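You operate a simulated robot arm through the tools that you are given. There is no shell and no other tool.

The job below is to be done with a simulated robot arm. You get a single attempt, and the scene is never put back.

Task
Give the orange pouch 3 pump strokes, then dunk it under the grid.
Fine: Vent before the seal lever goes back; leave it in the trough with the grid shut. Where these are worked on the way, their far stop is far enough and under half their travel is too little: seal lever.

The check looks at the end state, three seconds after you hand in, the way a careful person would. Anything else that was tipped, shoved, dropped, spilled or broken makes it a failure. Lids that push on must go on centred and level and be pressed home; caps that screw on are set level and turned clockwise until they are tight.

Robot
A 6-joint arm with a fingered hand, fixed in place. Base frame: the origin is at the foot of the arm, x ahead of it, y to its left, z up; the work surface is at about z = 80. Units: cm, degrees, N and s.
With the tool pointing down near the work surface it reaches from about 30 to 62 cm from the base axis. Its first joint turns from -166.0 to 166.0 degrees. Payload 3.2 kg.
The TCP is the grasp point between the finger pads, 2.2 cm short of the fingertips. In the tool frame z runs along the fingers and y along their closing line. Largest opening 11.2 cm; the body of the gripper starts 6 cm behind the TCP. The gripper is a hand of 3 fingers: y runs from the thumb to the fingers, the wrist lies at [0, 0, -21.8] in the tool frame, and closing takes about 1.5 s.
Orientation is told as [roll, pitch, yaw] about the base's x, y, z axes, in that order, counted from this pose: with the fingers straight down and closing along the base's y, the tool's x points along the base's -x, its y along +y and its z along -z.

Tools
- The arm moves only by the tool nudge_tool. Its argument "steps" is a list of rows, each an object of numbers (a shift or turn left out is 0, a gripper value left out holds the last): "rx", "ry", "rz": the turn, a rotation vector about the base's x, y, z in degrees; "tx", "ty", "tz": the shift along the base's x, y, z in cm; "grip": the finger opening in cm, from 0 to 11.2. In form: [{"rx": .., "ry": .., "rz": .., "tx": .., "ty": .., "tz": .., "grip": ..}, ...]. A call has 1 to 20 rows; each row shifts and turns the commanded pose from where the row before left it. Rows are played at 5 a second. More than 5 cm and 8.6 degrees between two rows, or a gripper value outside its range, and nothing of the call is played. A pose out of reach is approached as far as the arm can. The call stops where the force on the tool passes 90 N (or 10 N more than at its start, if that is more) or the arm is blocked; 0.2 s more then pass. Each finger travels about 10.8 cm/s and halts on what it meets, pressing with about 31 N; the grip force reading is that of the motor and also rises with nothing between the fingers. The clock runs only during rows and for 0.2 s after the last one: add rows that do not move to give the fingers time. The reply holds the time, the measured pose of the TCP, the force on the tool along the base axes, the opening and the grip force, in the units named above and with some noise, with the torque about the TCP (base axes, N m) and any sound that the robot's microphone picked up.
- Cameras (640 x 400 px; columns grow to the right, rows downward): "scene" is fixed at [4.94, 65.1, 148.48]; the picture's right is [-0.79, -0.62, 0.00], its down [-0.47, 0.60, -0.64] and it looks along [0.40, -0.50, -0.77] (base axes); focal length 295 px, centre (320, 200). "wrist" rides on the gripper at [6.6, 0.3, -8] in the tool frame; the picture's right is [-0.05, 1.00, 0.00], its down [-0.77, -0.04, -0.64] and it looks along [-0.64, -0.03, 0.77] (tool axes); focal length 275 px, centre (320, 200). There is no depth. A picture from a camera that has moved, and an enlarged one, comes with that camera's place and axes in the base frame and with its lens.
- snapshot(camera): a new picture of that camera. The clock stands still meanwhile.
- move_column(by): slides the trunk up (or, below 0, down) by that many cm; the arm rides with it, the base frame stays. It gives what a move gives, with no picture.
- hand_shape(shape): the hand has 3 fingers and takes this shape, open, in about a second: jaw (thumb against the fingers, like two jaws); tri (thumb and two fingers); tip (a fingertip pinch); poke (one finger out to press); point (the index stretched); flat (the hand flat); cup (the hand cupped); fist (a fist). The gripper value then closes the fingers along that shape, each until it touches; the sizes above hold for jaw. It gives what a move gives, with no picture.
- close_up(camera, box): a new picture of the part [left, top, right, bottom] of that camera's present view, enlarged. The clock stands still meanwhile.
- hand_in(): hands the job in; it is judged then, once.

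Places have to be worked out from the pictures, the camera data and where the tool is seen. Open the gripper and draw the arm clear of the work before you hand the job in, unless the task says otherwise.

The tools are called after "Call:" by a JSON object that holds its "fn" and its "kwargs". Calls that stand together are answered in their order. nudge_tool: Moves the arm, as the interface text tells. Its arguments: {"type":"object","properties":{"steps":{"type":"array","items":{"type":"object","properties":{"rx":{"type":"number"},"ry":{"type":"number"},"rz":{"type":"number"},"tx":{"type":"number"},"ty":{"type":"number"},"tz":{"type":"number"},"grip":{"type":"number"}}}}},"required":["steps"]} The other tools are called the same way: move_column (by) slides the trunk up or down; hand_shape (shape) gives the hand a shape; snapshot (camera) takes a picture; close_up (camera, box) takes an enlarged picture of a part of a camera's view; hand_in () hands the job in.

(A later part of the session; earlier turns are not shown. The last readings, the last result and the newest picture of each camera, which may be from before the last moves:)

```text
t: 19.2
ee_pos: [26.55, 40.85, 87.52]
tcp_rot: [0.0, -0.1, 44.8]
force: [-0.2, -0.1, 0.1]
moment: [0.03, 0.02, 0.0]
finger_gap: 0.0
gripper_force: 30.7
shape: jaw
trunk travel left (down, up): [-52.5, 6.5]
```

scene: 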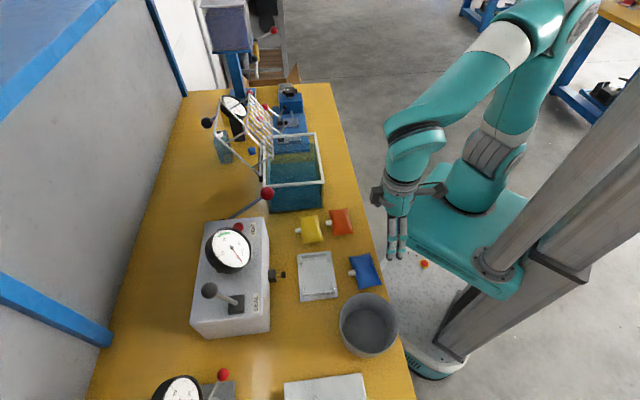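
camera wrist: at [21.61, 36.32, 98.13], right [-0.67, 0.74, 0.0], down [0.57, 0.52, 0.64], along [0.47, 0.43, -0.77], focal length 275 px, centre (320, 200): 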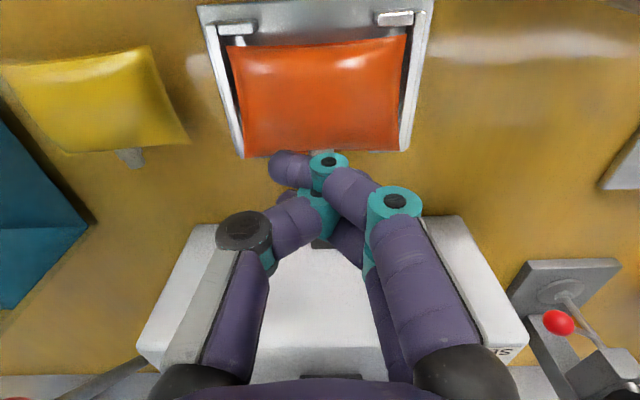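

No contact yet at z=87.5; I continue in smaller steps.

Call:
{"fn": "nudge_tool", "kwargs": {"steps": [{"tz": -0.4}, {"tz": -0.3}, {"tz": -0.3}, {}]}}

Call:
{"fn": "close_up", "kwargs": {"camera": "scene", "box": [265, 225, 355, 305]}}

Call:
{"fn": "snapshot", "kwargs": {"camera": "wrist"}}

```text
t: 20.2
ee_pos: [26.68, 40.82, 86.5]
tcp_rot: [0.0, 0.0, 44.8]
force: [-0.9, 0.6, 0.2]
moment: [0.01, 0.0, 0.01]
finger_gap: 0.0
gripper_force: 30.2
shape: jaw
trunk travel left (down, up): [-52.5, 6.5]
```

```text
5.00 times, centred on (310, 265) of scene
camera zoom: at [4.94, 65.1, 148.48], right [-0.79, -0.62, 0.0], down [-0.47, 0.6, -0.64], along [0.4, -0.5, -0.77], focal length 1476 px, centre (370, -125)
```

zoom: 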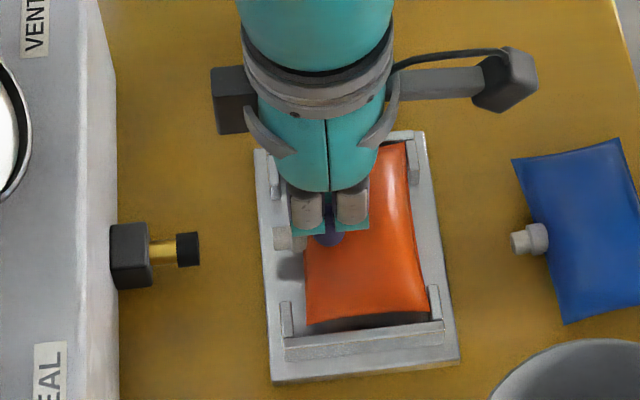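

```text
taken
camera wrist: at [21.59, 36.31, 94.58], right [-0.67, 0.74, 0.0], down [0.57, 0.52, 0.64], along [0.47, 0.43, -0.77], focal length 275 px, centre (320, 200)
```

wrist: 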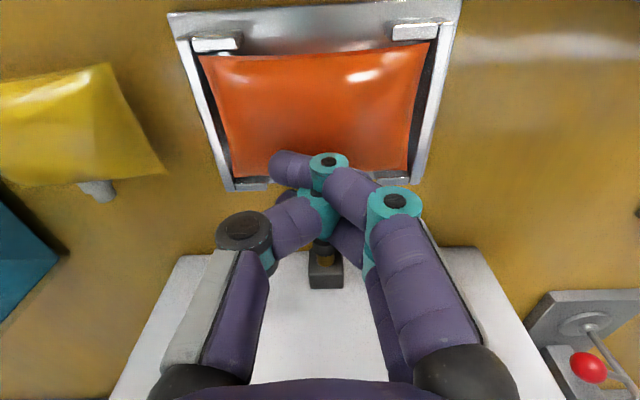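

The pouch popped down: the port-side returns are now visible beyond its edge. I withdraw and check its seat.

Call:
{"fn": "nudge_tool", "kwargs": {"steps": [{"tz": 2}, {"tz": 3}, {"tz": 3, "tx": -2, "ty": -2}, {"tz": 3, "tx": -3, "ty": -3}, {"grip": 6}, {}]}}

Call:
{"fn": "close_up", "kwargs": {"camera": "scene", "box": [265, 235, 345, 305]}}

Call:
{"fn": "close_up", "kwargs": {"camera": "wrist", "box": [230, 80, 420, 260]}}

```text
refused: row 4 steps farther than a row can; nothing moved
```

```text
5.71 times, centred on (305, 270) of scene
camera zoom: at [4.94, 65.1, 148.48], right [-0.79, -0.62, 0.0], down [-0.47, 0.6, -0.64], along [0.4, -0.5, -0.77], focal length 1687 px, centre (406, -200)
```

zoom: 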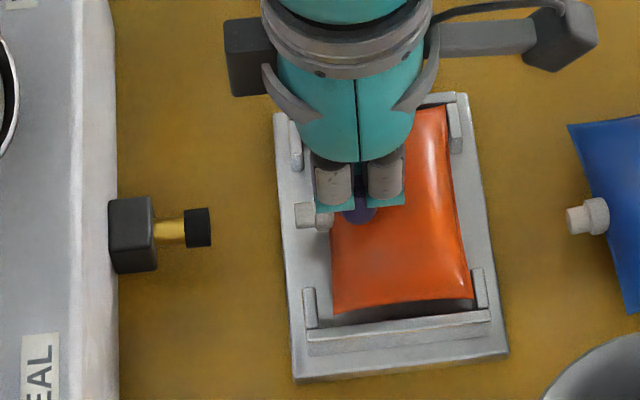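

```text
2.22 times, centred on (325, 170) of wrist
camera zoom: at [21.59, 36.31, 94.58], right [-0.67, 0.74, 0.0], down [0.57, 0.52, 0.64], along [0.47, 0.43, -0.77], focal length 612 px, centre (309, 267)
```

zoom: 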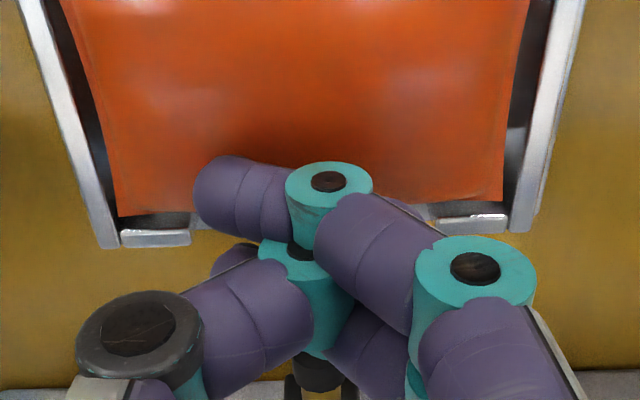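

That row was too long; I repeat the retreat with smaller steps.

Call:
{"fn": "nudge_tool", "kwargs": {"steps": [{"tz": 2}, {"tz": 3}, {"tz": 3, "tx": -2, "ty": -2}, {"tz": 2, "tx": -2, "ty": -2}, {"tz": 1, "tx": -2, "ty": -2, "grip": 6}, {}]}}

Call:
{"fn": "close_up", "kwargs": {"camera": "scene", "box": [265, 235, 345, 305]}}

Call:
{"fn": "snapshot", "kwargs": {"camera": "wrist"}}

Call:
{"fn": "close_up", "kwargs": {"camera": "wrist", "box": [230, 80, 420, 260]}}

```text
t: 21.6
ee_pos: [20.47, 34.91, 97.62]
tcp_rot: [0.0, 0.0, 44.7]
force: [0.4, 0.7, -0.6]
moment: [0.02, -0.02, -0.01]
finger_gap: 5.94
gripper_force: 0.1
shape: jaw
trunk travel left (down, up): [-52.5, 6.5]
```

```text
5.71 times, centred on (305, 270) of scene
camera zoom: at [4.94, 65.1, 148.48], right [-0.79, -0.62, 0.0], down [-0.47, 0.6, -0.64], along [0.4, -0.5, -0.77], focal length 1687 px, centre (406, -200)
```

zoom: 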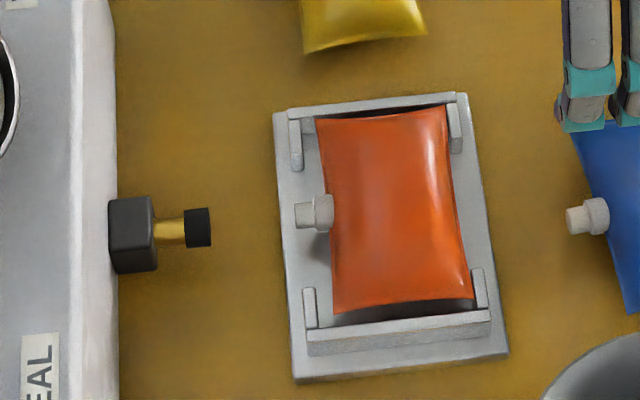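

```text
taken
camera wrist: at [15.54, 30.35, 105.69], right [-0.67, 0.74, 0.0], down [0.57, 0.52, 0.64], along [0.47, 0.43, -0.77], focal length 275 px, centre (320, 200)
```

wrist: 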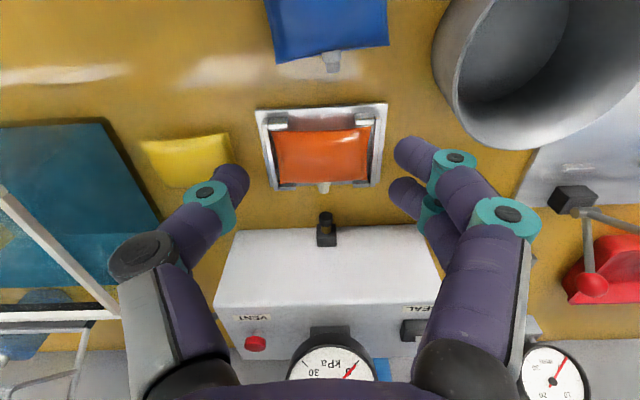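

```text
2.22 times, centred on (325, 170) of wrist
camera zoom: at [15.54, 30.35, 105.69], right [-0.67, 0.74, 0.0], down [0.57, 0.52, 0.64], along [0.47, 0.43, -0.77], focal length 612 px, centre (309, 267)
```

zoom: 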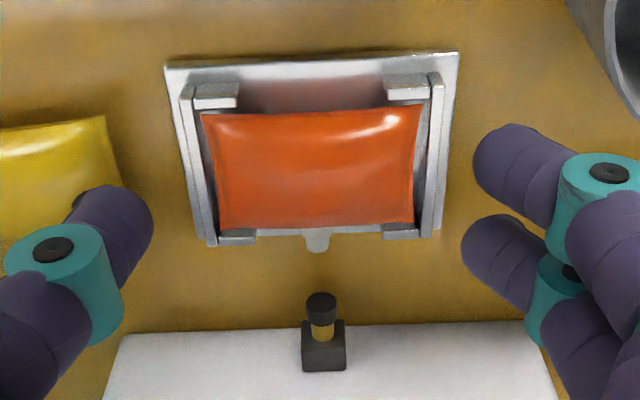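

The pouch is now flat in the nest (corners level, spout on the nozzle's axis, ~2.9 cm short of it). Next is the seal lever, whose knob is near (33, 60.6, 99), far out; I raise the trunk for reach and move for a closer look at the box top.

Call:
{"fn": "move_column", "kwargs": {"by": 6.5}}

Call:
{"fn": "nudge_tool", "kwargs": {"steps": [{"tx": 1.5, "ty": 3}, {"tx": 1.5, "ty": 3}, {"tx": 1.5, "ty": 3}, {}]}}

Call:
{"fn": "snapshot", "kwargs": {"camera": "wrist"}}

Call:
{"fn": "snapshot", "kwargs": {"camera": "scene"}}

```text
t: 22.6
ee_pos: [20.55, 34.86, 104.12]
tcp_rot: [0.0, 0.0, 44.8]
force: [0.2, -0.8, -1.5]
moment: [-0.01, 0.0, 0.02]
finger_gap: 5.94
gripper_force: 0.1
shape: jaw
trunk travel left (down, up): [-59.0, 0.0]
```

```text
t: 23.6
ee_pos: [25.17, 43.74, 104.18]
tcp_rot: [0.0, 0.1, 44.8]
force: [-0.9, -0.9, -0.8]
moment: [0.0, 0.03, 0.03]
finger_gap: 5.94
gripper_force: 0.1
shape: jaw
trunk travel left (down, up): [-59.0, 0.0]
```

```text
taken
camera wrist: at [20.08, 39.32, 112.17], right [-0.67, 0.74, 0.0], down [0.57, 0.52, 0.64], along [0.47, 0.43, -0.77], focal length 275 px, centre (320, 200)
```

wrist: 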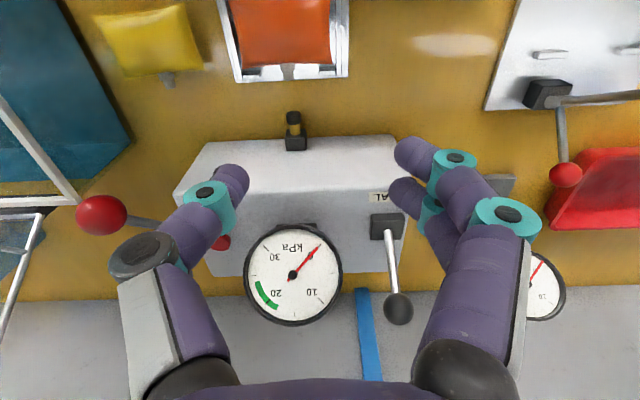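

```text
taken
```

scene: 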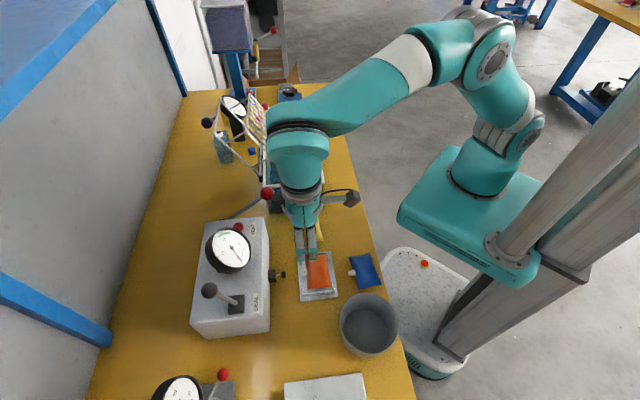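

Gauge rim reaches e2≈14.5 while the seal knob is at (32.9, 60.65, 99.1), e2≈19.6, leaning away from the robot. I tilt the tool 45° outward and bring it to a pre-grasp position just short of the knob with the jaw at 5 cm.

Call:
{"fn": "nudge_tool", "kwargs": {"steps": [{"rx": 5.3, "ry": -5.3, "tx": -0.9, "ty": 0.9, "grip": 5.2}, {"rx": 5.3, "ry": -5.3, "tx": -0.9, "ty": 0.9}, {"rx": 5.3, "ry": -5.3, "tx": -0.9, "ty": 0.9}, {"rx": 5.3, "ry": -5.3, "tx": -0.9, "ty": 0.9}, {"rx": 5.3, "ry": -5.3, "tx": -0.9, "ty": 0.9}, {"rx": 5.3, "ry": -5.3}, {"tx": 2, "ty": 2}, {"tx": 2, "ty": 2}, {}]}}

Call:
{"fn": "snapshot", "kwargs": {"camera": "wrist"}}

Call:
{"fn": "snapshot", "kwargs": {"camera": "scene"}}

```text
t: 25.6
ee_pos: [24.45, 52.32, 104.2]
tcp_rot: [0.2, -45.0, 44.7]
force: [0.6, 0.3, 0.1]
moment: [-0.04, -0.01, -0.01]
finger_gap: 5.24
gripper_force: 0.1
shape: jaw
trunk travel left (down, up): [-59.0, 0.0]
```

```text
taken
camera wrist: at [16.9, 45.18, 105.19], right [-0.68, 0.73, 0.04], down [0.09, 0.04, 0.99], along [0.73, 0.68, -0.1], focal length 275 px, centre (320, 200)
```

wrist: 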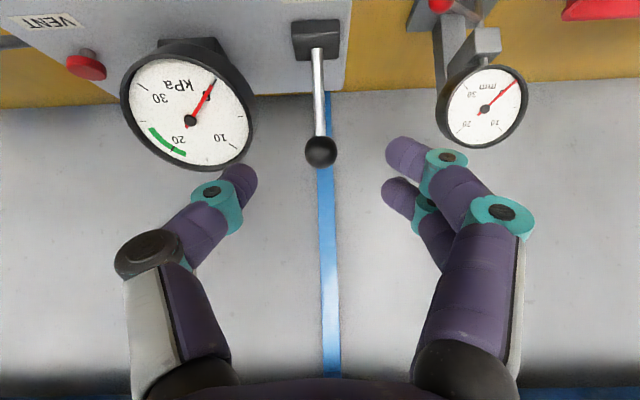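

```text
taken
```

scene: 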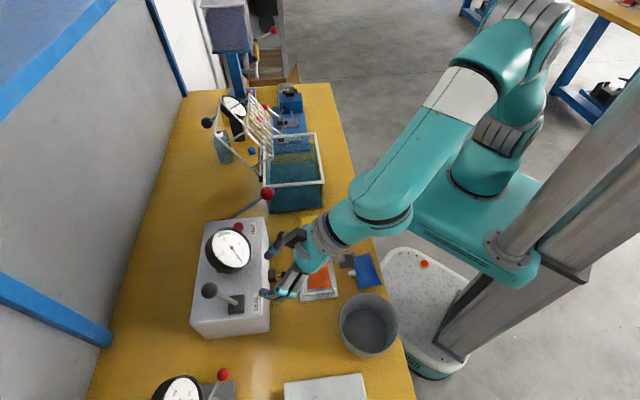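

The knob projects exactly where computed, centred between the fingers. I advance to just short of it, then along the tool axis onto it.

Call:
{"fn": "nudge_tool", "kwargs": {"steps": [{"tx": 2.95, "ty": 2.9, "tz": -0.8}, {"tx": 2.95, "ty": 2.9, "tz": -0.8}, {"tx": 1.2, "ty": 1.2, "tz": -1.7}, {}]}}

Call:
{"fn": "snapshot", "kwargs": {"camera": "wrist"}}

Call:
{"fn": "close_up", "kwargs": {"camera": "scene", "box": [170, 200, 330, 340]}}

```text
t: 26.6
ee_pos: [31.63, 59.43, 100.77]
tcp_rot: [0.2, -44.9, 44.9]
force: [-0.1, 0.6, 0.0]
moment: [-0.03, -0.02, 0.01]
finger_gap: 5.24
gripper_force: 0.0
shape: jaw
trunk travel left (down, up): [-59.0, 0.0]
```

```text
taken
camera wrist: at [23.95, 52.18, 101.91], right [-0.68, 0.73, 0.04], down [0.1, 0.04, 0.99], along [0.73, 0.68, -0.1], focal length 275 px, centre (320, 200)
```

wrist: 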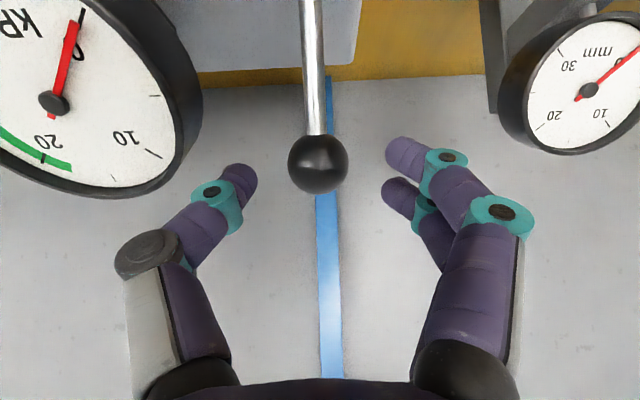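

```text
2.86 times, centred on (250, 270) of scene
camera zoom: at [4.94, 65.1, 148.48], right [-0.79, -0.62, 0.0], down [-0.47, 0.6, -0.64], along [0.4, -0.5, -0.77], focal length 843 px, centre (520, 0)
```

zoom: 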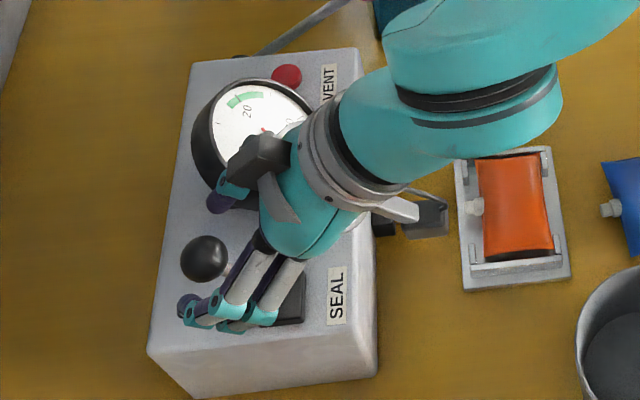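

Thumb clears the gauge. I advance the last 2.4 cm onto the knob and close.

Call:
{"fn": "nudge_tool", "kwargs": {"steps": [{"tx": 0.65, "ty": 0.6, "tz": -0.85}, {"tx": 0.65, "ty": 0.6, "tz": -0.85}, {}, {"grip": 1.5}, {}, {}, {}]}}

Call:
{"fn": "snapshot", "kwargs": {"camera": "wrist"}}

```text
t: 28.2
ee_pos: [32.9, 60.53, 99.08]
tcp_rot: [0.1, -45.1, 44.7]
force: [0.6, 0.4, 0.2]
moment: [-0.01, 0.0, 0.02]
finger_gap: 1.55
gripper_force: 0.0
shape: jaw
trunk travel left (down, up): [-59.0, 0.0]
```

```text
taken
camera wrist: at [25.31, 53.39, 100.15], right [-0.68, 0.73, 0.04], down [0.1, 0.04, 0.99], along [0.73, 0.68, -0.1], focal length 275 px, centre (320, 200)
```

wrist: 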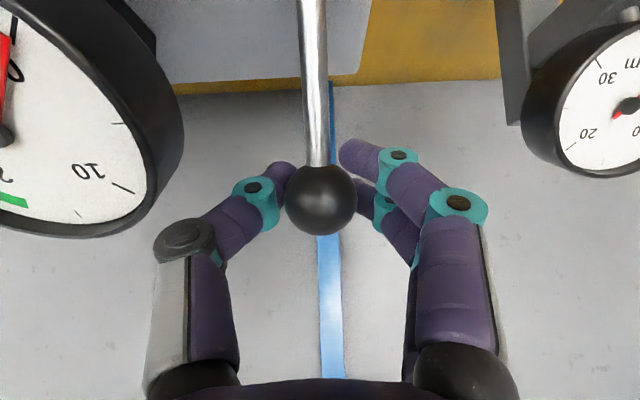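

The fingertips have closed behind the knob around the shaft (gap 1.5 cm, smaller than the 2.8 cm ball), so the knob is caged. I pull it towards the robot along its arc, first part.

Call:
{"fn": "nudge_tool", "kwargs": {"steps": [{"grip": 1.2}, {"tx": -0.5, "ty": -0.5, "tz": 0.2}, {"tx": -0.5, "ty": -0.5, "tz": 0.15}, {"tx": -0.5, "ty": -0.5, "tz": 0.1}, {}]}}

Call:
{"fn": "snapshot", "kwargs": {"camera": "wrist"}}

Call:
{"fn": "close_up", "kwargs": {"camera": "scene", "box": [170, 200, 330, 340]}}

```text
t: 29.4
ee_pos: [31.5, 59.03, 99.55]
tcp_rot: [0.2, -44.9, 44.7]
force: [1.6, -0.4, -0.3]
moment: [-0.01, -0.04, 0.01]
finger_gap: 1.27
gripper_force: 0.1
shape: jaw
trunk travel left (down, up): [-59.0, 0.0]
```

```text
taken
camera wrist: at [23.8, 51.88, 100.59], right [-0.68, 0.73, 0.04], down [0.1, 0.04, 0.99], along [0.73, 0.68, -0.1], focal length 275 px, centre (320, 200)
```

wrist: 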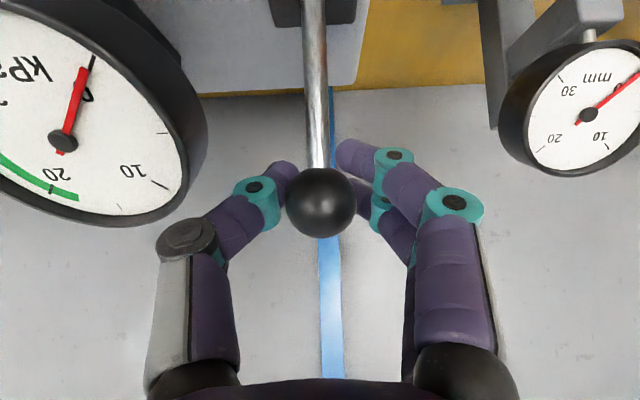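

```text
2.86 times, centred on (250, 270) of scene
camera zoom: at [4.94, 65.1, 148.48], right [-0.79, -0.62, 0.0], down [-0.47, 0.6, -0.64], along [0.4, -0.5, -0.77], focal length 843 px, centre (520, 0)
```

zoom: 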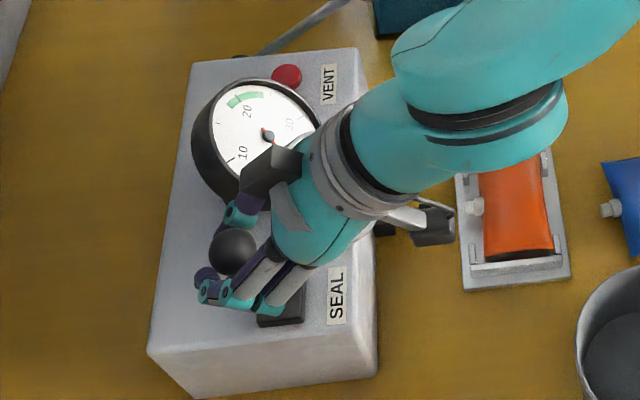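

The lever follows the hand with almost no force. I continue along the arc.

Call:
{"fn": "nudge_tool", "kwargs": {"steps": [{"tx": -0.5, "ty": -0.5, "tz": 0}, {"tx": -0.5, "ty": -0.5, "tz": -0.1}, {"tx": -0.5, "ty": -0.5, "tz": -0.15}, {"tx": -0.4, "ty": -0.4, "tz": -0.15}, {}]}}

Call:
{"fn": "snapshot", "kwargs": {"camera": "wrist"}}

Call:
{"fn": "close_up", "kwargs": {"camera": "scene", "box": [170, 200, 330, 340]}}

```text
t: 30.6
ee_pos: [29.53, 57.18, 99.16]
tcp_rot: [0.3, -45.0, 44.8]
force: [-1.0, -0.3, 0.2]
moment: [0.01, 0.0, 0.0]
finger_gap: 1.21
gripper_force: 0.1
shape: jaw
trunk travel left (down, up): [-59.0, 0.0]
```

```text
taken
camera wrist: at [21.86, 50.03, 100.2], right [-0.68, 0.73, 0.04], down [0.1, 0.04, 0.99], along [0.73, 0.68, -0.1], focal length 275 px, centre (320, 200)
```

wrist: 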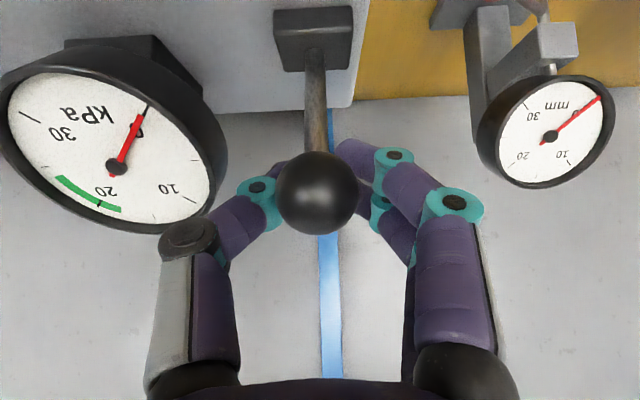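

```text
2.86 times, centred on (250, 270) of scene
camera zoom: at [4.94, 65.1, 148.48], right [-0.79, -0.62, 0.0], down [-0.47, 0.6, -0.64], along [0.4, -0.5, -0.77], focal length 843 px, centre (520, 0)
```

zoom: 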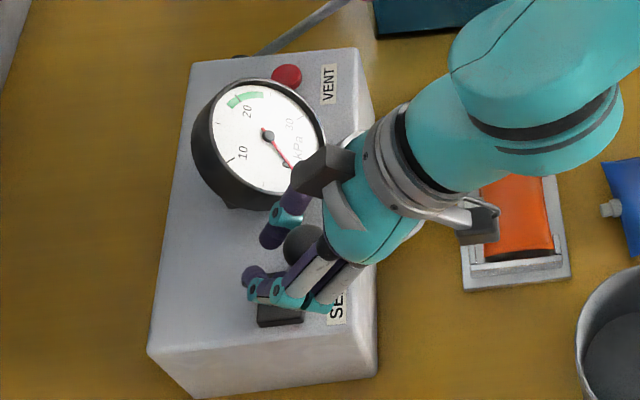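

Past vertical now with no stop yet. I keep pulling in small steps until resistance shows.

Call:
{"fn": "nudge_tool", "kwargs": {"steps": [{"tx": -0.4, "ty": -0.4, "tz": -0.2}, {"tx": -0.4, "ty": -0.4, "tz": -0.25}, {"tx": -0.3, "ty": -0.3, "tz": -0.2}, {}]}}

Call:
{"fn": "snapshot", "kwargs": {"camera": "wrist"}}

Call:
{"fn": "close_up", "kwargs": {"camera": "scene", "box": [230, 230, 350, 330]}}

```text
t: 31.6
ee_pos: [28.37, 56.05, 98.48]
tcp_rot: [0.2, -44.9, 44.7]
force: [0.9, 0.4, 0.2]
moment: [-0.01, 0.0, 0.01]
finger_gap: 1.23
gripper_force: 0.1
shape: jaw
trunk travel left (down, up): [-59.0, 0.0]
```

```text
taken
camera wrist: at [20.78, 48.91, 99.52], right [-0.68, 0.73, 0.04], down [0.1, 0.04, 0.99], along [0.73, 0.68, -0.1], focal length 275 px, centre (320, 200)
```

wrist: 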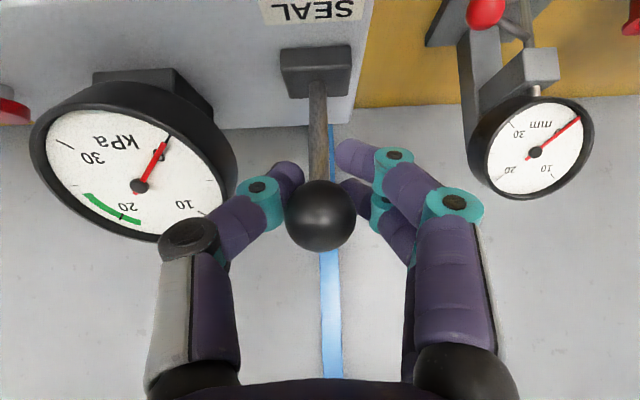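

```text
4.00 times, centred on (290, 280) of scene
camera zoom: at [4.94, 65.1, 148.48], right [-0.79, -0.62, 0.0], down [-0.47, 0.6, -0.64], along [0.4, -0.5, -0.77], focal length 1181 px, centre (440, -120)
```

zoom: 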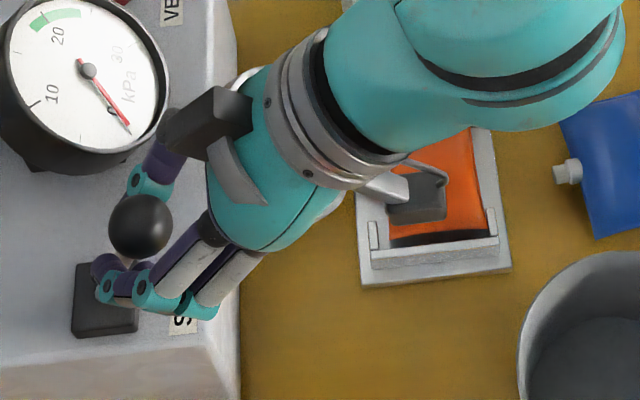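

The knob is now at e1≈60.2, leaning ~20° towards the robot; force is still nil. I pull a little further to find the stop.

Call:
{"fn": "nudge_tool", "kwargs": {"steps": [{"tx": -0.3, "ty": -0.3, "tz": 0.1}, {"tx": -0.3, "ty": -0.3}, {"tx": -0.3, "ty": -0.3}, {}]}}

Call:
{"fn": "snapshot", "kwargs": {"camera": "wrist"}}

```text
t: 32.6
ee_pos: [27.61, 55.39, 98.67]
tcp_rot: [0.3, -44.9, 44.8]
force: [0.9, 2.4, -1.8]
moment: [-0.02, -0.02, 0.02]
finger_gap: 1.23
gripper_force: 0.1
shape: jaw
trunk travel left (down, up): [-59.0, 0.0]
```

```text
taken
camera wrist: at [19.91, 48.06, 99.63], right [-0.68, 0.73, 0.04], down [0.1, 0.04, 0.99], along [0.73, 0.68, -0.1], focal length 275 px, centre (320, 200)
```

wrist: 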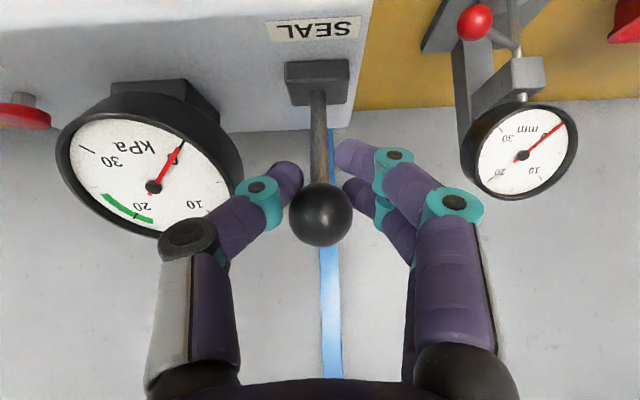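

The knob stays at e1≈60.1 (−20°, mirror image of its start), so it appears to be on its far stop. I open, back off and look at the lever and the nozzle.

Call:
{"fn": "nudge_tool", "kwargs": {"steps": [{"tx": 0.3, "ty": 0.3}, {"grip": 5.2}, {}, {"tx": -1.5, "ty": -1.5, "tz": 2}, {"tx": -2, "ty": -2, "tz": 2.5}, {"tx": -2, "ty": -2, "tz": 2.5}, {}]}}

Call:
{"fn": "snapshot", "kwargs": {"camera": "wrist"}}

Call:
{"fn": "close_up", "kwargs": {"camera": "scene", "box": [180, 210, 340, 340]}}

```text
t: 34.2
ee_pos: [22.36, 49.96, 105.53]
tcp_rot: [0.3, -44.9, 44.7]
force: [-0.2, 0.2, 0.3]
moment: [0.02, 0.01, -0.01]
finger_gap: 5.13
gripper_force: 0.1
shape: jaw
trunk travel left (down, up): [-59.0, 0.0]
```

```text
taken
camera wrist: at [14.62, 42.83, 106.6], right [-0.68, 0.73, 0.04], down [0.1, 0.04, 0.99], along [0.73, 0.68, -0.1], focal length 275 px, centre (320, 200)
```

wrist: 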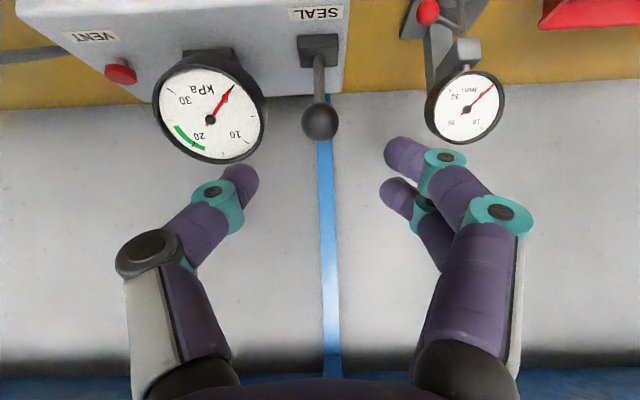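

```text
3.08 times, centred on (260, 275) of scene
camera zoom: at [4.94, 65.1, 148.48], right [-0.79, -0.62, 0.0], down [-0.47, 0.6, -0.64], along [0.4, -0.5, -0.77], focal length 908 px, centre (505, -31)
```

zoom: 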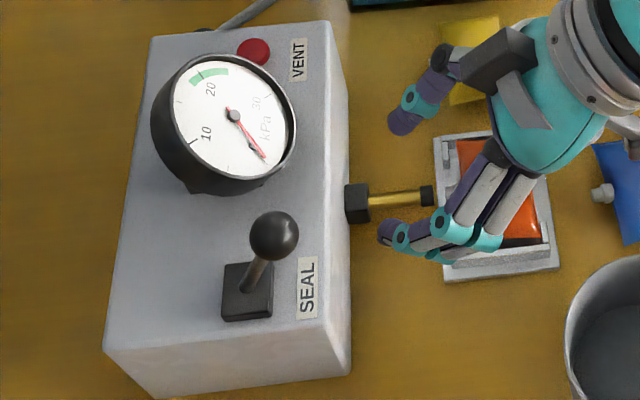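

The seal lever brought the brass nozzle out to the spout – sealed. Now I bring the tool back upright and move over to view the pump lever and the nozzle–spout joint.

Call:
{"fn": "nudge_tool", "kwargs": {"steps": [{"rx": -5.3, "ry": 5.3, "tz": 0.5}, {"rx": -5.3, "ry": 5.3, "tz": 0.5}, {"rx": -5.3, "ry": 5.3, "tx": 0.5, "ty": -3}, {"rx": -5.3, "ry": 5.3, "tx": 0.5, "ty": -4}, {"rx": -5.3, "ry": 5.3, "tx": 0.5, "ty": -4}, {"rx": -5.3, "ry": 5.3, "tx": 0.5, "ty": -4}, {"tx": 1, "ty": -4}, {"tx": 1, "ty": -3.5}, {}]}}

Call:
{"fn": "snapshot", "kwargs": {"camera": "wrist"}}

Call:
{"fn": "close_up", "kwargs": {"camera": "scene", "box": [180, 170, 340, 310]}}

```text
t: 36.2
ee_pos: [26.34, 27.47, 106.66]
tcp_rot: [0.0, 0.0, 44.8]
force: [0.3, -0.5, -0.4]
moment: [0.0, 0.0, 0.01]
finger_gap: 5.14
gripper_force: 0.1
shape: jaw
trunk travel left (down, up): [-59.0, 0.0]
```

```text
taken
camera wrist: at [21.35, 22.97, 114.71], right [-0.67, 0.74, 0.0], down [0.57, 0.52, 0.64], along [0.47, 0.43, -0.77], focal length 275 px, centre (320, 200)
```

wrist: 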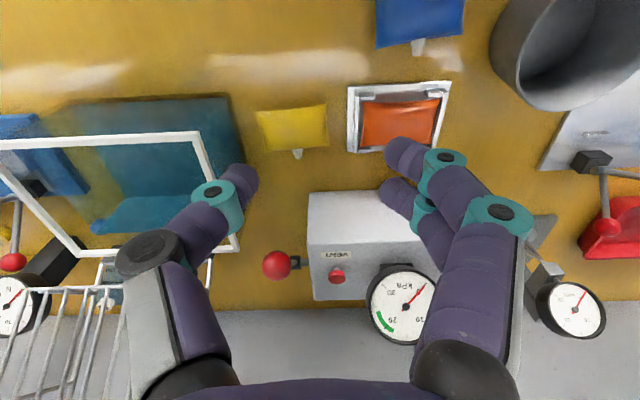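

```text
2.86 times, centred on (260, 240) of scene
camera zoom: at [4.94, 65.1, 148.48], right [-0.79, -0.62, 0.0], down [-0.47, 0.6, -0.64], along [0.4, -0.5, -0.77], focal length 843 px, centre (491, 86)
```

zoom: 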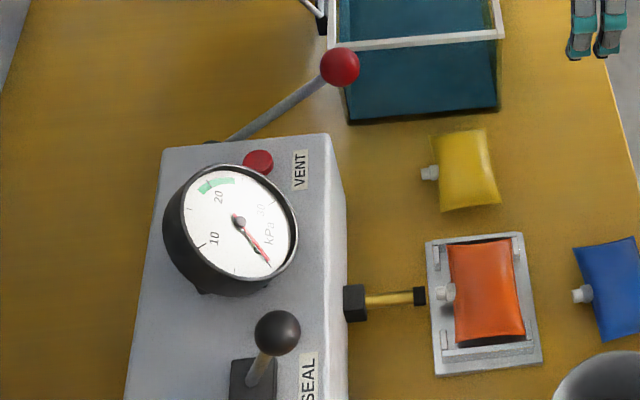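

The nozzle has come out but I may see a small gap to the spout. I zoom in there.

Call:
{"fn": "close_up", "kwargs": {"camera": "scene", "box": [280, 240, 330, 290]}}

Call:
{"fn": "close_up", "kwargs": {"camera": "wrist", "box": [330, 70, 470, 200]}}

Call:
{"fn": "close_up", "kwargs": {"camera": "wrist", "box": [240, 180, 400, 320]}}

```text
8.00 times, centred on (305, 265) of scene
camera zoom: at [4.94, 65.1, 148.48], right [-0.79, -0.62, 0.0], down [-0.47, 0.6, -0.64], along [0.4, -0.5, -0.77], focal length 2362 px, centre (440, -320)
```

zoom: 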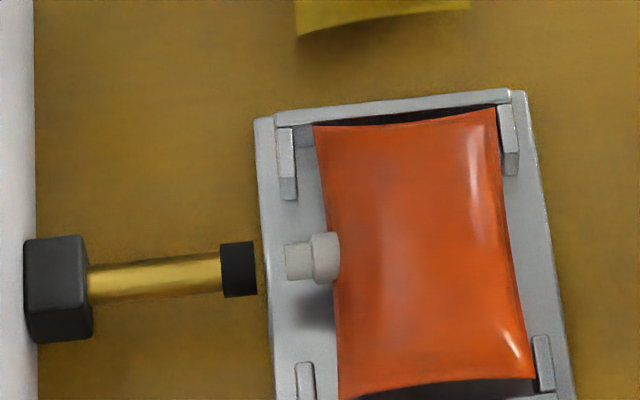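

```text
3.08 times, centred on (400, 135) of wrist
camera zoom: at [21.35, 22.97, 114.71], right [-0.67, 0.74, 0.0], down [0.57, 0.52, 0.64], along [0.47, 0.43, -0.77], focal length 847 px, centre (74, 400)
```

zoom: 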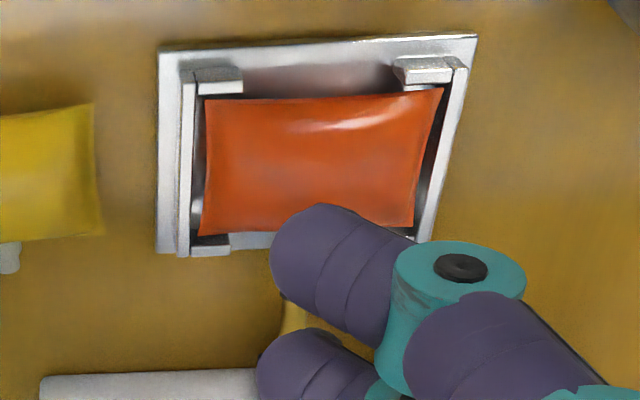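

```text
2.86 times, centred on (320, 250) of wrist
camera zoom: at [21.35, 22.97, 114.71], right [-0.67, 0.74, 0.0], down [0.57, 0.52, 0.64], along [0.47, 0.43, -0.77], focal length 786 px, centre (320, 57)
```

zoom: 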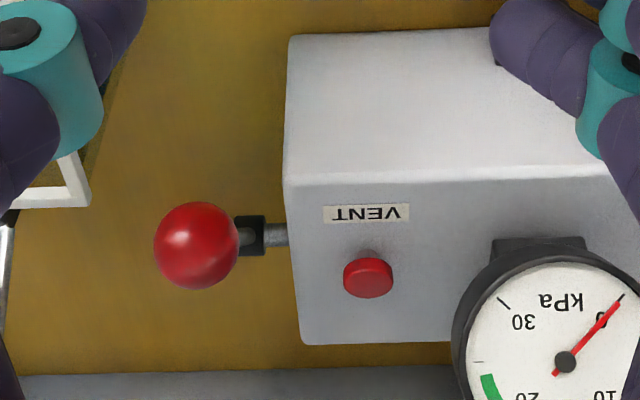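

There is still ~0.9 cm between nozzle tip and spout, and the cage had slipped off the knob at the end, so the lever is probably not at its stop. I go back with the 45° tilt, this time clamping the shaft just under the knob, and pull to the stop.

Call:
{"fn": "nudge_tool", "kwargs": {"steps": [{"rx": 5.3, "ry": -5.3, "tx": -0.66, "ty": 3.75, "tz": -0.2}, {"rx": 5.3, "ry": -5.3, "tx": -0.66, "ty": 3.75, "tz": -0.2}, {"rx": 5.3, "ry": -5.3, "tx": -0.66, "ty": 3.75, "tz": -0.2}, {"rx": 5.3, "ry": -5.3, "tx": -0.66, "ty": 3.75, "tz": -0.2}, {"rx": 5.3, "ry": -5.3, "tx": -0.66, "ty": 3.75, "tz": -0.2}, {"rx": 5.3, "ry": -5.3, "tx": -0.66, "ty": 3.75, "tz": -0.2}, {"tx": 1.7, "ty": 1.8, "tz": -1.7}, {"tx": 1.7, "ty": 1.8, "tz": -1.7}, {}]}}

Call:
{"fn": "snapshot", "kwargs": {"camera": "wrist"}}

```text
t: 38.2
ee_pos: [25.76, 53.8, 101.96]
tcp_rot: [0.2, -44.9, 44.7]
force: [-0.2, 0.3, 0.1]
moment: [0.02, 0.0, 0.01]
finger_gap: 5.16
gripper_force: 0.1
shape: jaw
trunk travel left (down, up): [-59.0, 0.0]
```

```text
taken
camera wrist: at [18.19, 46.57, 102.99], right [-0.68, 0.73, 0.04], down [0.1, 0.04, 0.99], along [0.73, 0.68, -0.1], focal length 275 px, centre (320, 200)
```

wrist: 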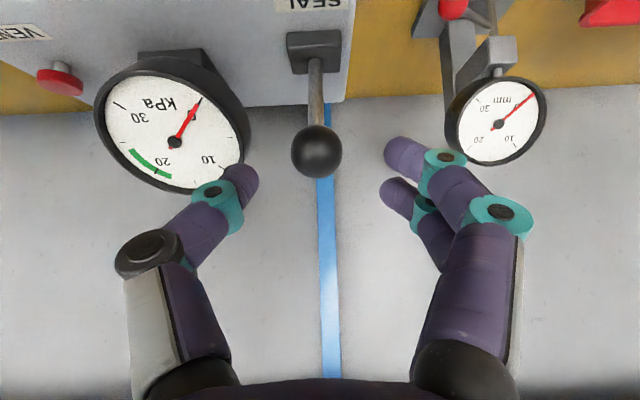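

The knob is centred between the fingers. I advance onto it and clamp.

Call:
{"fn": "nudge_tool", "kwargs": {"steps": [{"tx": 1.3, "ty": 1.2, "tz": -1.65}, {"tx": 1.3, "ty": 1.2, "tz": -1.65}, {}, {"grip": 0}, {}, {}, {}, {}]}}

Call:
{"fn": "snapshot", "kwargs": {"camera": "wrist"}}

Call:
{"fn": "close_up", "kwargs": {"camera": "scene", "box": [200, 220, 320, 320]}}

```text
t: 40.0
ee_pos: [28.49, 56.06, 98.56]
tcp_rot: [0.1, -44.9, 44.7]
force: [2.5, 0.8, -11.2]
moment: [0.07, 0.37, 0.18]
finger_gap: 0.41
gripper_force: 30.9
shape: jaw
trunk travel left (down, up): [-59.0, 0.0]
```

```text
taken
camera wrist: at [20.83, 48.95, 99.59], right [-0.68, 0.73, 0.03], down [0.1, 0.04, 0.99], along [0.73, 0.68, -0.1], focal length 275 px, centre (320, 200)
```

wrist: 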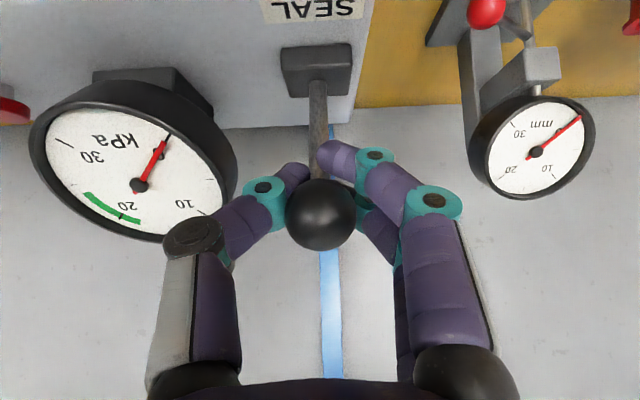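

```text
4.00 times, centred on (260, 270) of scene
camera zoom: at [4.94, 65.1, 148.48], right [-0.79, -0.62, 0.0], down [-0.47, 0.6, -0.64], along [0.4, -0.5, -0.77], focal length 1181 px, centre (560, -80)
```

zoom: 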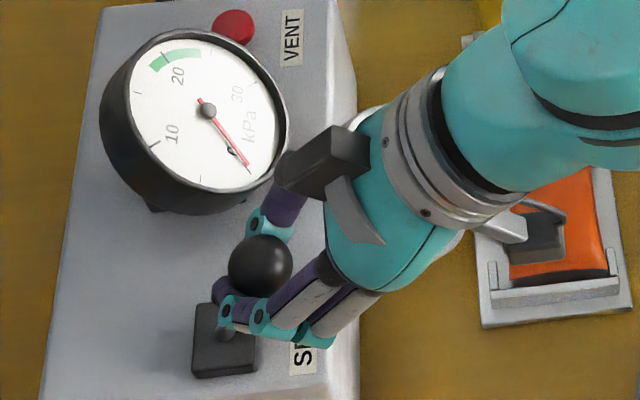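

The fingers clamp around the shaft behind the knob (31 N). I now pull along the arc, towards the robot and slightly down, watching force.

Call:
{"fn": "nudge_tool", "kwargs": {"steps": [{"tx": -0.3, "ty": -0.3, "tz": -0.15}, {"tx": -0.3, "ty": -0.3, "tz": -0.2}, {"tx": -0.3, "ty": -0.3, "tz": -0.2}, {}]}}

Call:
{"fn": "snapshot", "kwargs": {"camera": "wrist"}}

Call:
{"fn": "close_up", "kwargs": {"camera": "scene", "box": [200, 220, 320, 320]}}

```text
t: 41.0
ee_pos: [27.45, 55.35, 97.98]
tcp_rot: [0.1, -44.7, 45.0]
force: [-4.5, 10.4, -13.4]
moment: [-0.19, 0.11, 0.15]
finger_gap: 0.0
gripper_force: 30.7
shape: jaw
trunk travel left (down, up): [-59.0, 0.0]
```

```text
taken
camera wrist: at [19.74, 48.12, 99.0], right [-0.68, 0.73, 0.03], down [0.1, 0.05, 0.99], along [0.72, 0.68, -0.1], focal length 275 px, centre (320, 200)
```

wrist: 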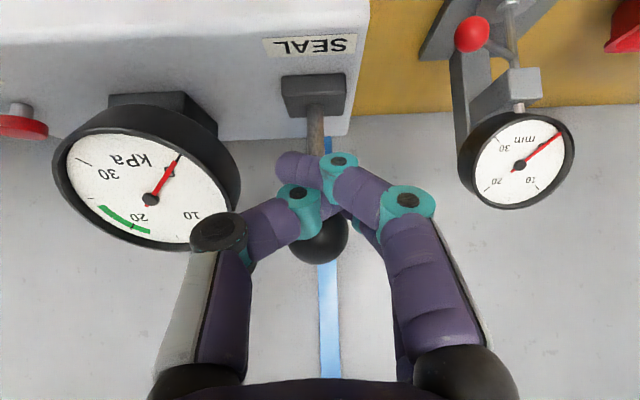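

```text
4.00 times, centred on (260, 270) of scene
camera zoom: at [4.94, 65.1, 148.48], right [-0.79, -0.62, 0.0], down [-0.47, 0.6, -0.64], along [0.4, -0.5, -0.77], focal length 1181 px, centre (560, -80)
```

zoom: 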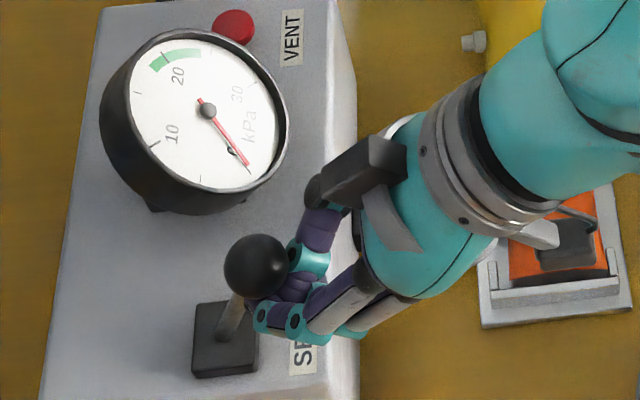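

The clamp slid off without the lever moving, although it had moved freely before – so the lever is on its far stop (knob still at e1≈60). The remaining gap must come from the pouch sitting against the robot-side returns. I open and back away to push the pouch towards the nozzle.

Call:
{"fn": "nudge_tool", "kwargs": {"steps": [{"grip": 5.2}, {}, {}, {"tx": -1, "ty": -1, "tz": 0.5}, {"tx": -1.5, "ty": -1.5, "tz": 2}, {"tx": -2, "ty": -2, "tz": 3}, {}]}}

Call:
{"fn": "close_up", "kwargs": {"camera": "scene", "box": [200, 210, 330, 320]}}

```text
t: 42.6
ee_pos: [22.98, 50.62, 103.72]
tcp_rot: [0.2, -44.9, 44.6]
force: [0.6, -0.5, 0.1]
moment: [-0.02, -0.02, -0.03]
finger_gap: 5.11
gripper_force: 0.1
shape: jaw
trunk travel left (down, up): [-59.0, 0.0]
```

```text
3.64 times, centred on (265, 265) of scene
camera zoom: at [4.94, 65.1, 148.48], right [-0.79, -0.62, 0.0], down [-0.47, 0.6, -0.64], along [0.4, -0.5, -0.77], focal length 1073 px, centre (520, -36)
```

zoom: 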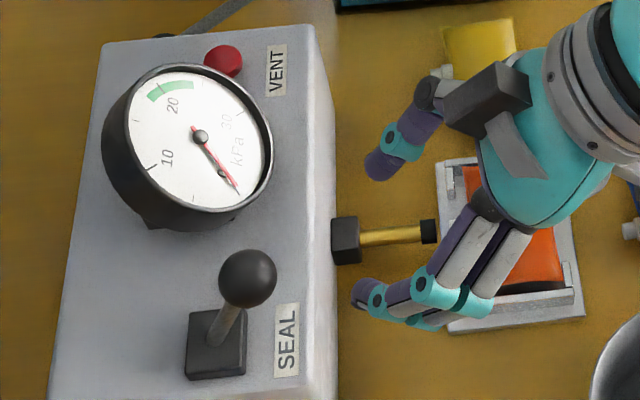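

Lever confirmed unmoved (on its stop). I return upright, close the fingers and go to the robot side of the nest to push the pouch ~0.65 cm towards the nozzle.

Call:
{"fn": "nudge_tool", "kwargs": {"steps": [{"rx": -5.3, "ry": 5.3, "tx": -0.3, "ty": -2.5, "grip": 0}, {"rx": -5.3, "ry": 5.3, "tx": -0.3, "ty": -2.5}, {"rx": -5.3, "ry": 5.3, "tx": -0.3, "ty": -2.5}, {"rx": -5.3, "ry": 5.3, "tx": -0.3, "ty": -2.5}, {"rx": -5.3, "ry": 5.3, "tx": -0.3, "ty": -2.6}, {"rx": -5.3, "ry": 5.3, "tx": -0.4, "ty": -2.6}, {"tz": -4}, {"tz": -4}, {"tz": -4}, {}]}}

Call:
{"fn": "snapshot", "kwargs": {"camera": "wrist"}}

Call:
{"fn": "close_up", "kwargs": {"camera": "scene", "box": [260, 210, 390, 310]}}

```text
t: 44.8
ee_pos: [21.02, 35.3, 91.6]
tcp_rot: [0.0, 0.0, 44.8]
force: [-0.3, 0.2, 1.3]
moment: [0.0, 0.02, 0.02]
finger_gap: 0.0
gripper_force: 30.9
shape: jaw
trunk travel left (down, up): [-59.0, 0.0]
```

```text
taken
camera wrist: at [16.0, 30.82, 99.69], right [-0.67, 0.74, 0.0], down [0.57, 0.52, 0.64], along [0.47, 0.43, -0.77], focal length 275 px, centre (320, 200)
```

wrist: 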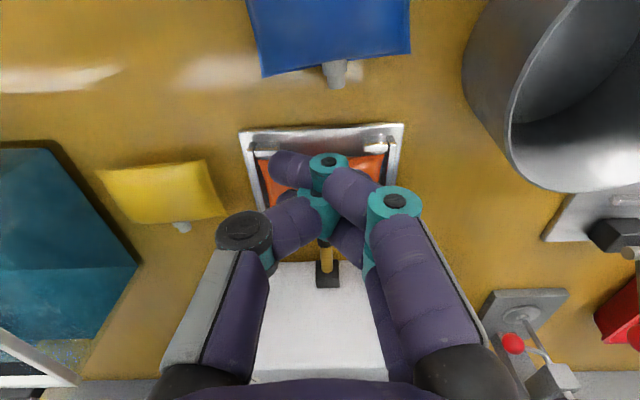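

```text
4.00 times, centred on (325, 260) of scene
camera zoom: at [4.94, 65.1, 148.48], right [-0.79, -0.62, 0.0], down [-0.47, 0.6, -0.64], along [0.4, -0.5, -0.77], focal length 1181 px, centre (300, -40)
```

zoom: 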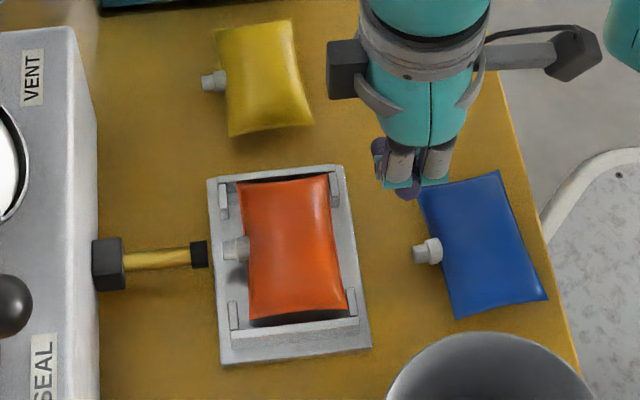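

The blue pouch's spout is close behind (e1≈38.8), so a wide closed hand would not fit between it and the nest. I raise and try the "poke" shape to get one slender finger.

Call:
{"fn": "nudge_tool", "kwargs": {"steps": [{"tz": 4}, {"tz": 4}, {}]}}

Call:
{"fn": "hand_shape", "kwargs": {"shape": "poke"}}

Call:
{"fn": "snapshot", "kwargs": {"camera": "wrist"}}

Call:
{"fn": "close_up", "kwargs": {"camera": "scene", "box": [290, 170, 430, 280]}}

```text
t: 45.6
ee_pos: [21.12, 35.35, 99.6]
tcp_rot: [0.1, 0.0, 44.9]
force: [-0.3, -0.2, -0.3]
moment: [0.03, 0.0, 0.0]
finger_gap: 0.0
gripper_force: 30.6
shape: jaw
trunk travel left (down, up): [-59.0, 0.0]
```

```text
t: 46.5
ee_pos: [21.04, 35.4, 99.63]
tcp_rot: [0.0, 0.0, 44.8]
force: [0.0, 0.6, -1.3]
moment: [0.02, -0.01, -0.01]
finger_gap: 0.01
gripper_force: 0.0
shape: poke
trunk travel left (down, up): [-59.0, 0.0]
```

```text
taken
camera wrist: at [16.01, 30.87, 107.69], right [-0.67, 0.74, 0.0], down [0.57, 0.52, 0.64], along [0.47, 0.43, -0.77], focal length 275 px, centre (320, 200)
```

wrist: 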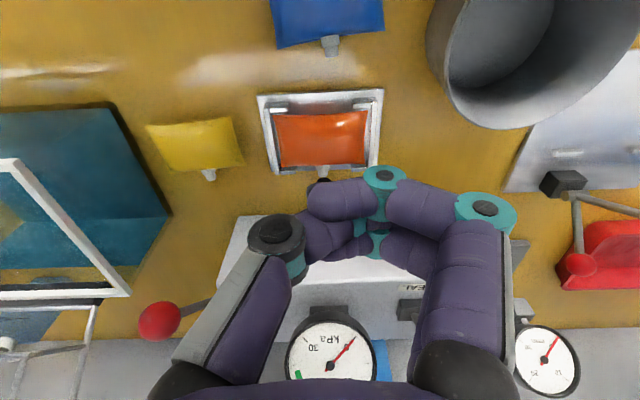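

```text
3.64 times, centred on (360, 225) of scene
camera zoom: at [4.94, 65.1, 148.48], right [-0.79, -0.62, 0.0], down [-0.47, 0.6, -0.64], along [0.4, -0.5, -0.77], focal length 1073 px, centre (174, 109)
```

zoom: 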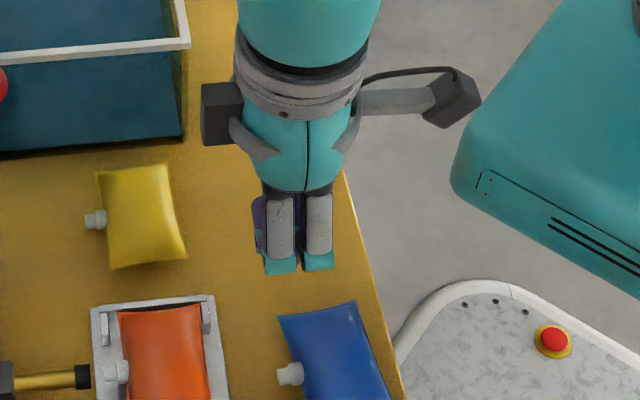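

Here the fingers are folded because the grip value is still 0. I set the grip open in this shape to see the extended finger.

Call:
{"fn": "nudge_tool", "kwargs": {"steps": [{"grip": 11.2}, {}, {}, {}, {}, {}]}}

Call:
{"fn": "snapshot", "kwargs": {"camera": "wrist"}}

Call:
{"fn": "close_up", "kwargs": {"camera": "scene", "box": [290, 170, 430, 280]}}

```text
t: 47.9
ee_pos: [21.06, 35.39, 99.56]
tcp_rot: [-0.1, 0.0, 44.8]
force: [0.2, -0.1, 0.4]
moment: [0.0, -0.01, -0.02]
finger_gap: 0.0
gripper_force: 0.1
shape: poke
trunk travel left (down, up): [-59.0, 0.0]
```

```text
taken
camera wrist: at [16.01, 30.87, 107.69], right [-0.67, 0.74, 0.0], down [0.57, 0.52, 0.64], along [0.47, 0.43, -0.77], focal length 275 px, centre (320, 200)
```

wrist: 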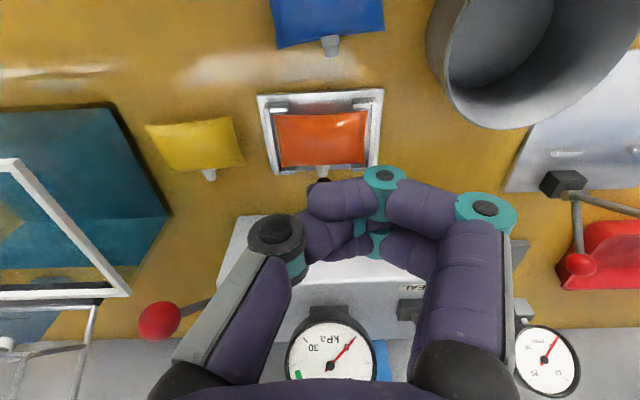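

```text
3.64 times, centred on (360, 225) of scene
camera zoom: at [4.94, 65.1, 148.48], right [-0.79, -0.62, 0.0], down [-0.47, 0.6, -0.64], along [0.4, -0.5, -0.77], focal length 1073 px, centre (174, 109)
```

zoom: 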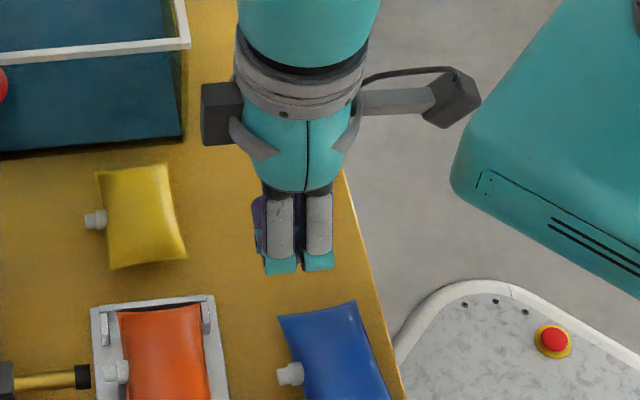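

"Poke" folds everything into a knuckle. I try "point" (index stretched).

Call:
{"fn": "hand_shape", "kwargs": {"shape": "point"}}

Call:
{"fn": "snapshot", "kwargs": {"camera": "wrist"}}

Call:
{"fn": "close_up", "kwargs": {"camera": "scene", "box": [290, 170, 430, 280]}}

```text
t: 48.8
ee_pos: [21.02, 35.36, 99.57]
tcp_rot: [0.0, 0.0, 44.9]
force: [-0.1, -0.1, -0.7]
moment: [-0.01, 0.05, 0.02]
finger_gap: 0.0
gripper_force: 0.0
shape: point
trunk travel left (down, up): [-59.0, 0.0]
```

```text
taken
camera wrist: at [16.01, 30.87, 107.69], right [-0.67, 0.74, 0.0], down [0.57, 0.52, 0.64], along [0.47, 0.43, -0.77], focal length 275 px, centre (320, 200)
```

wrist: 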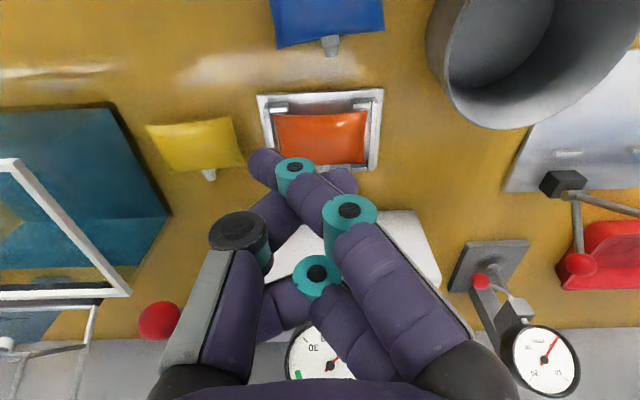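

```text
3.64 times, centred on (360, 225) of scene
camera zoom: at [4.94, 65.1, 148.48], right [-0.79, -0.62, 0.0], down [-0.47, 0.6, -0.64], along [0.4, -0.5, -0.77], focal length 1073 px, centre (174, 109)
```

zoom: 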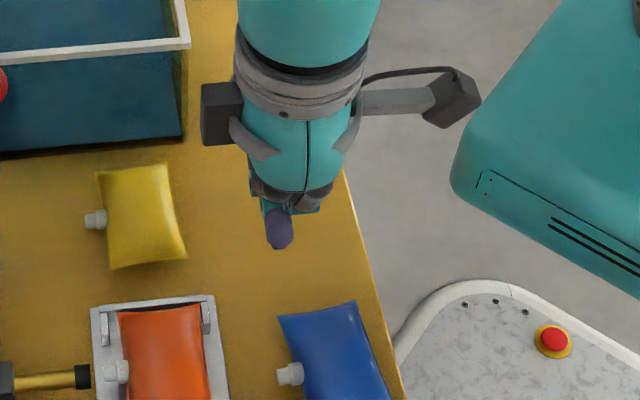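

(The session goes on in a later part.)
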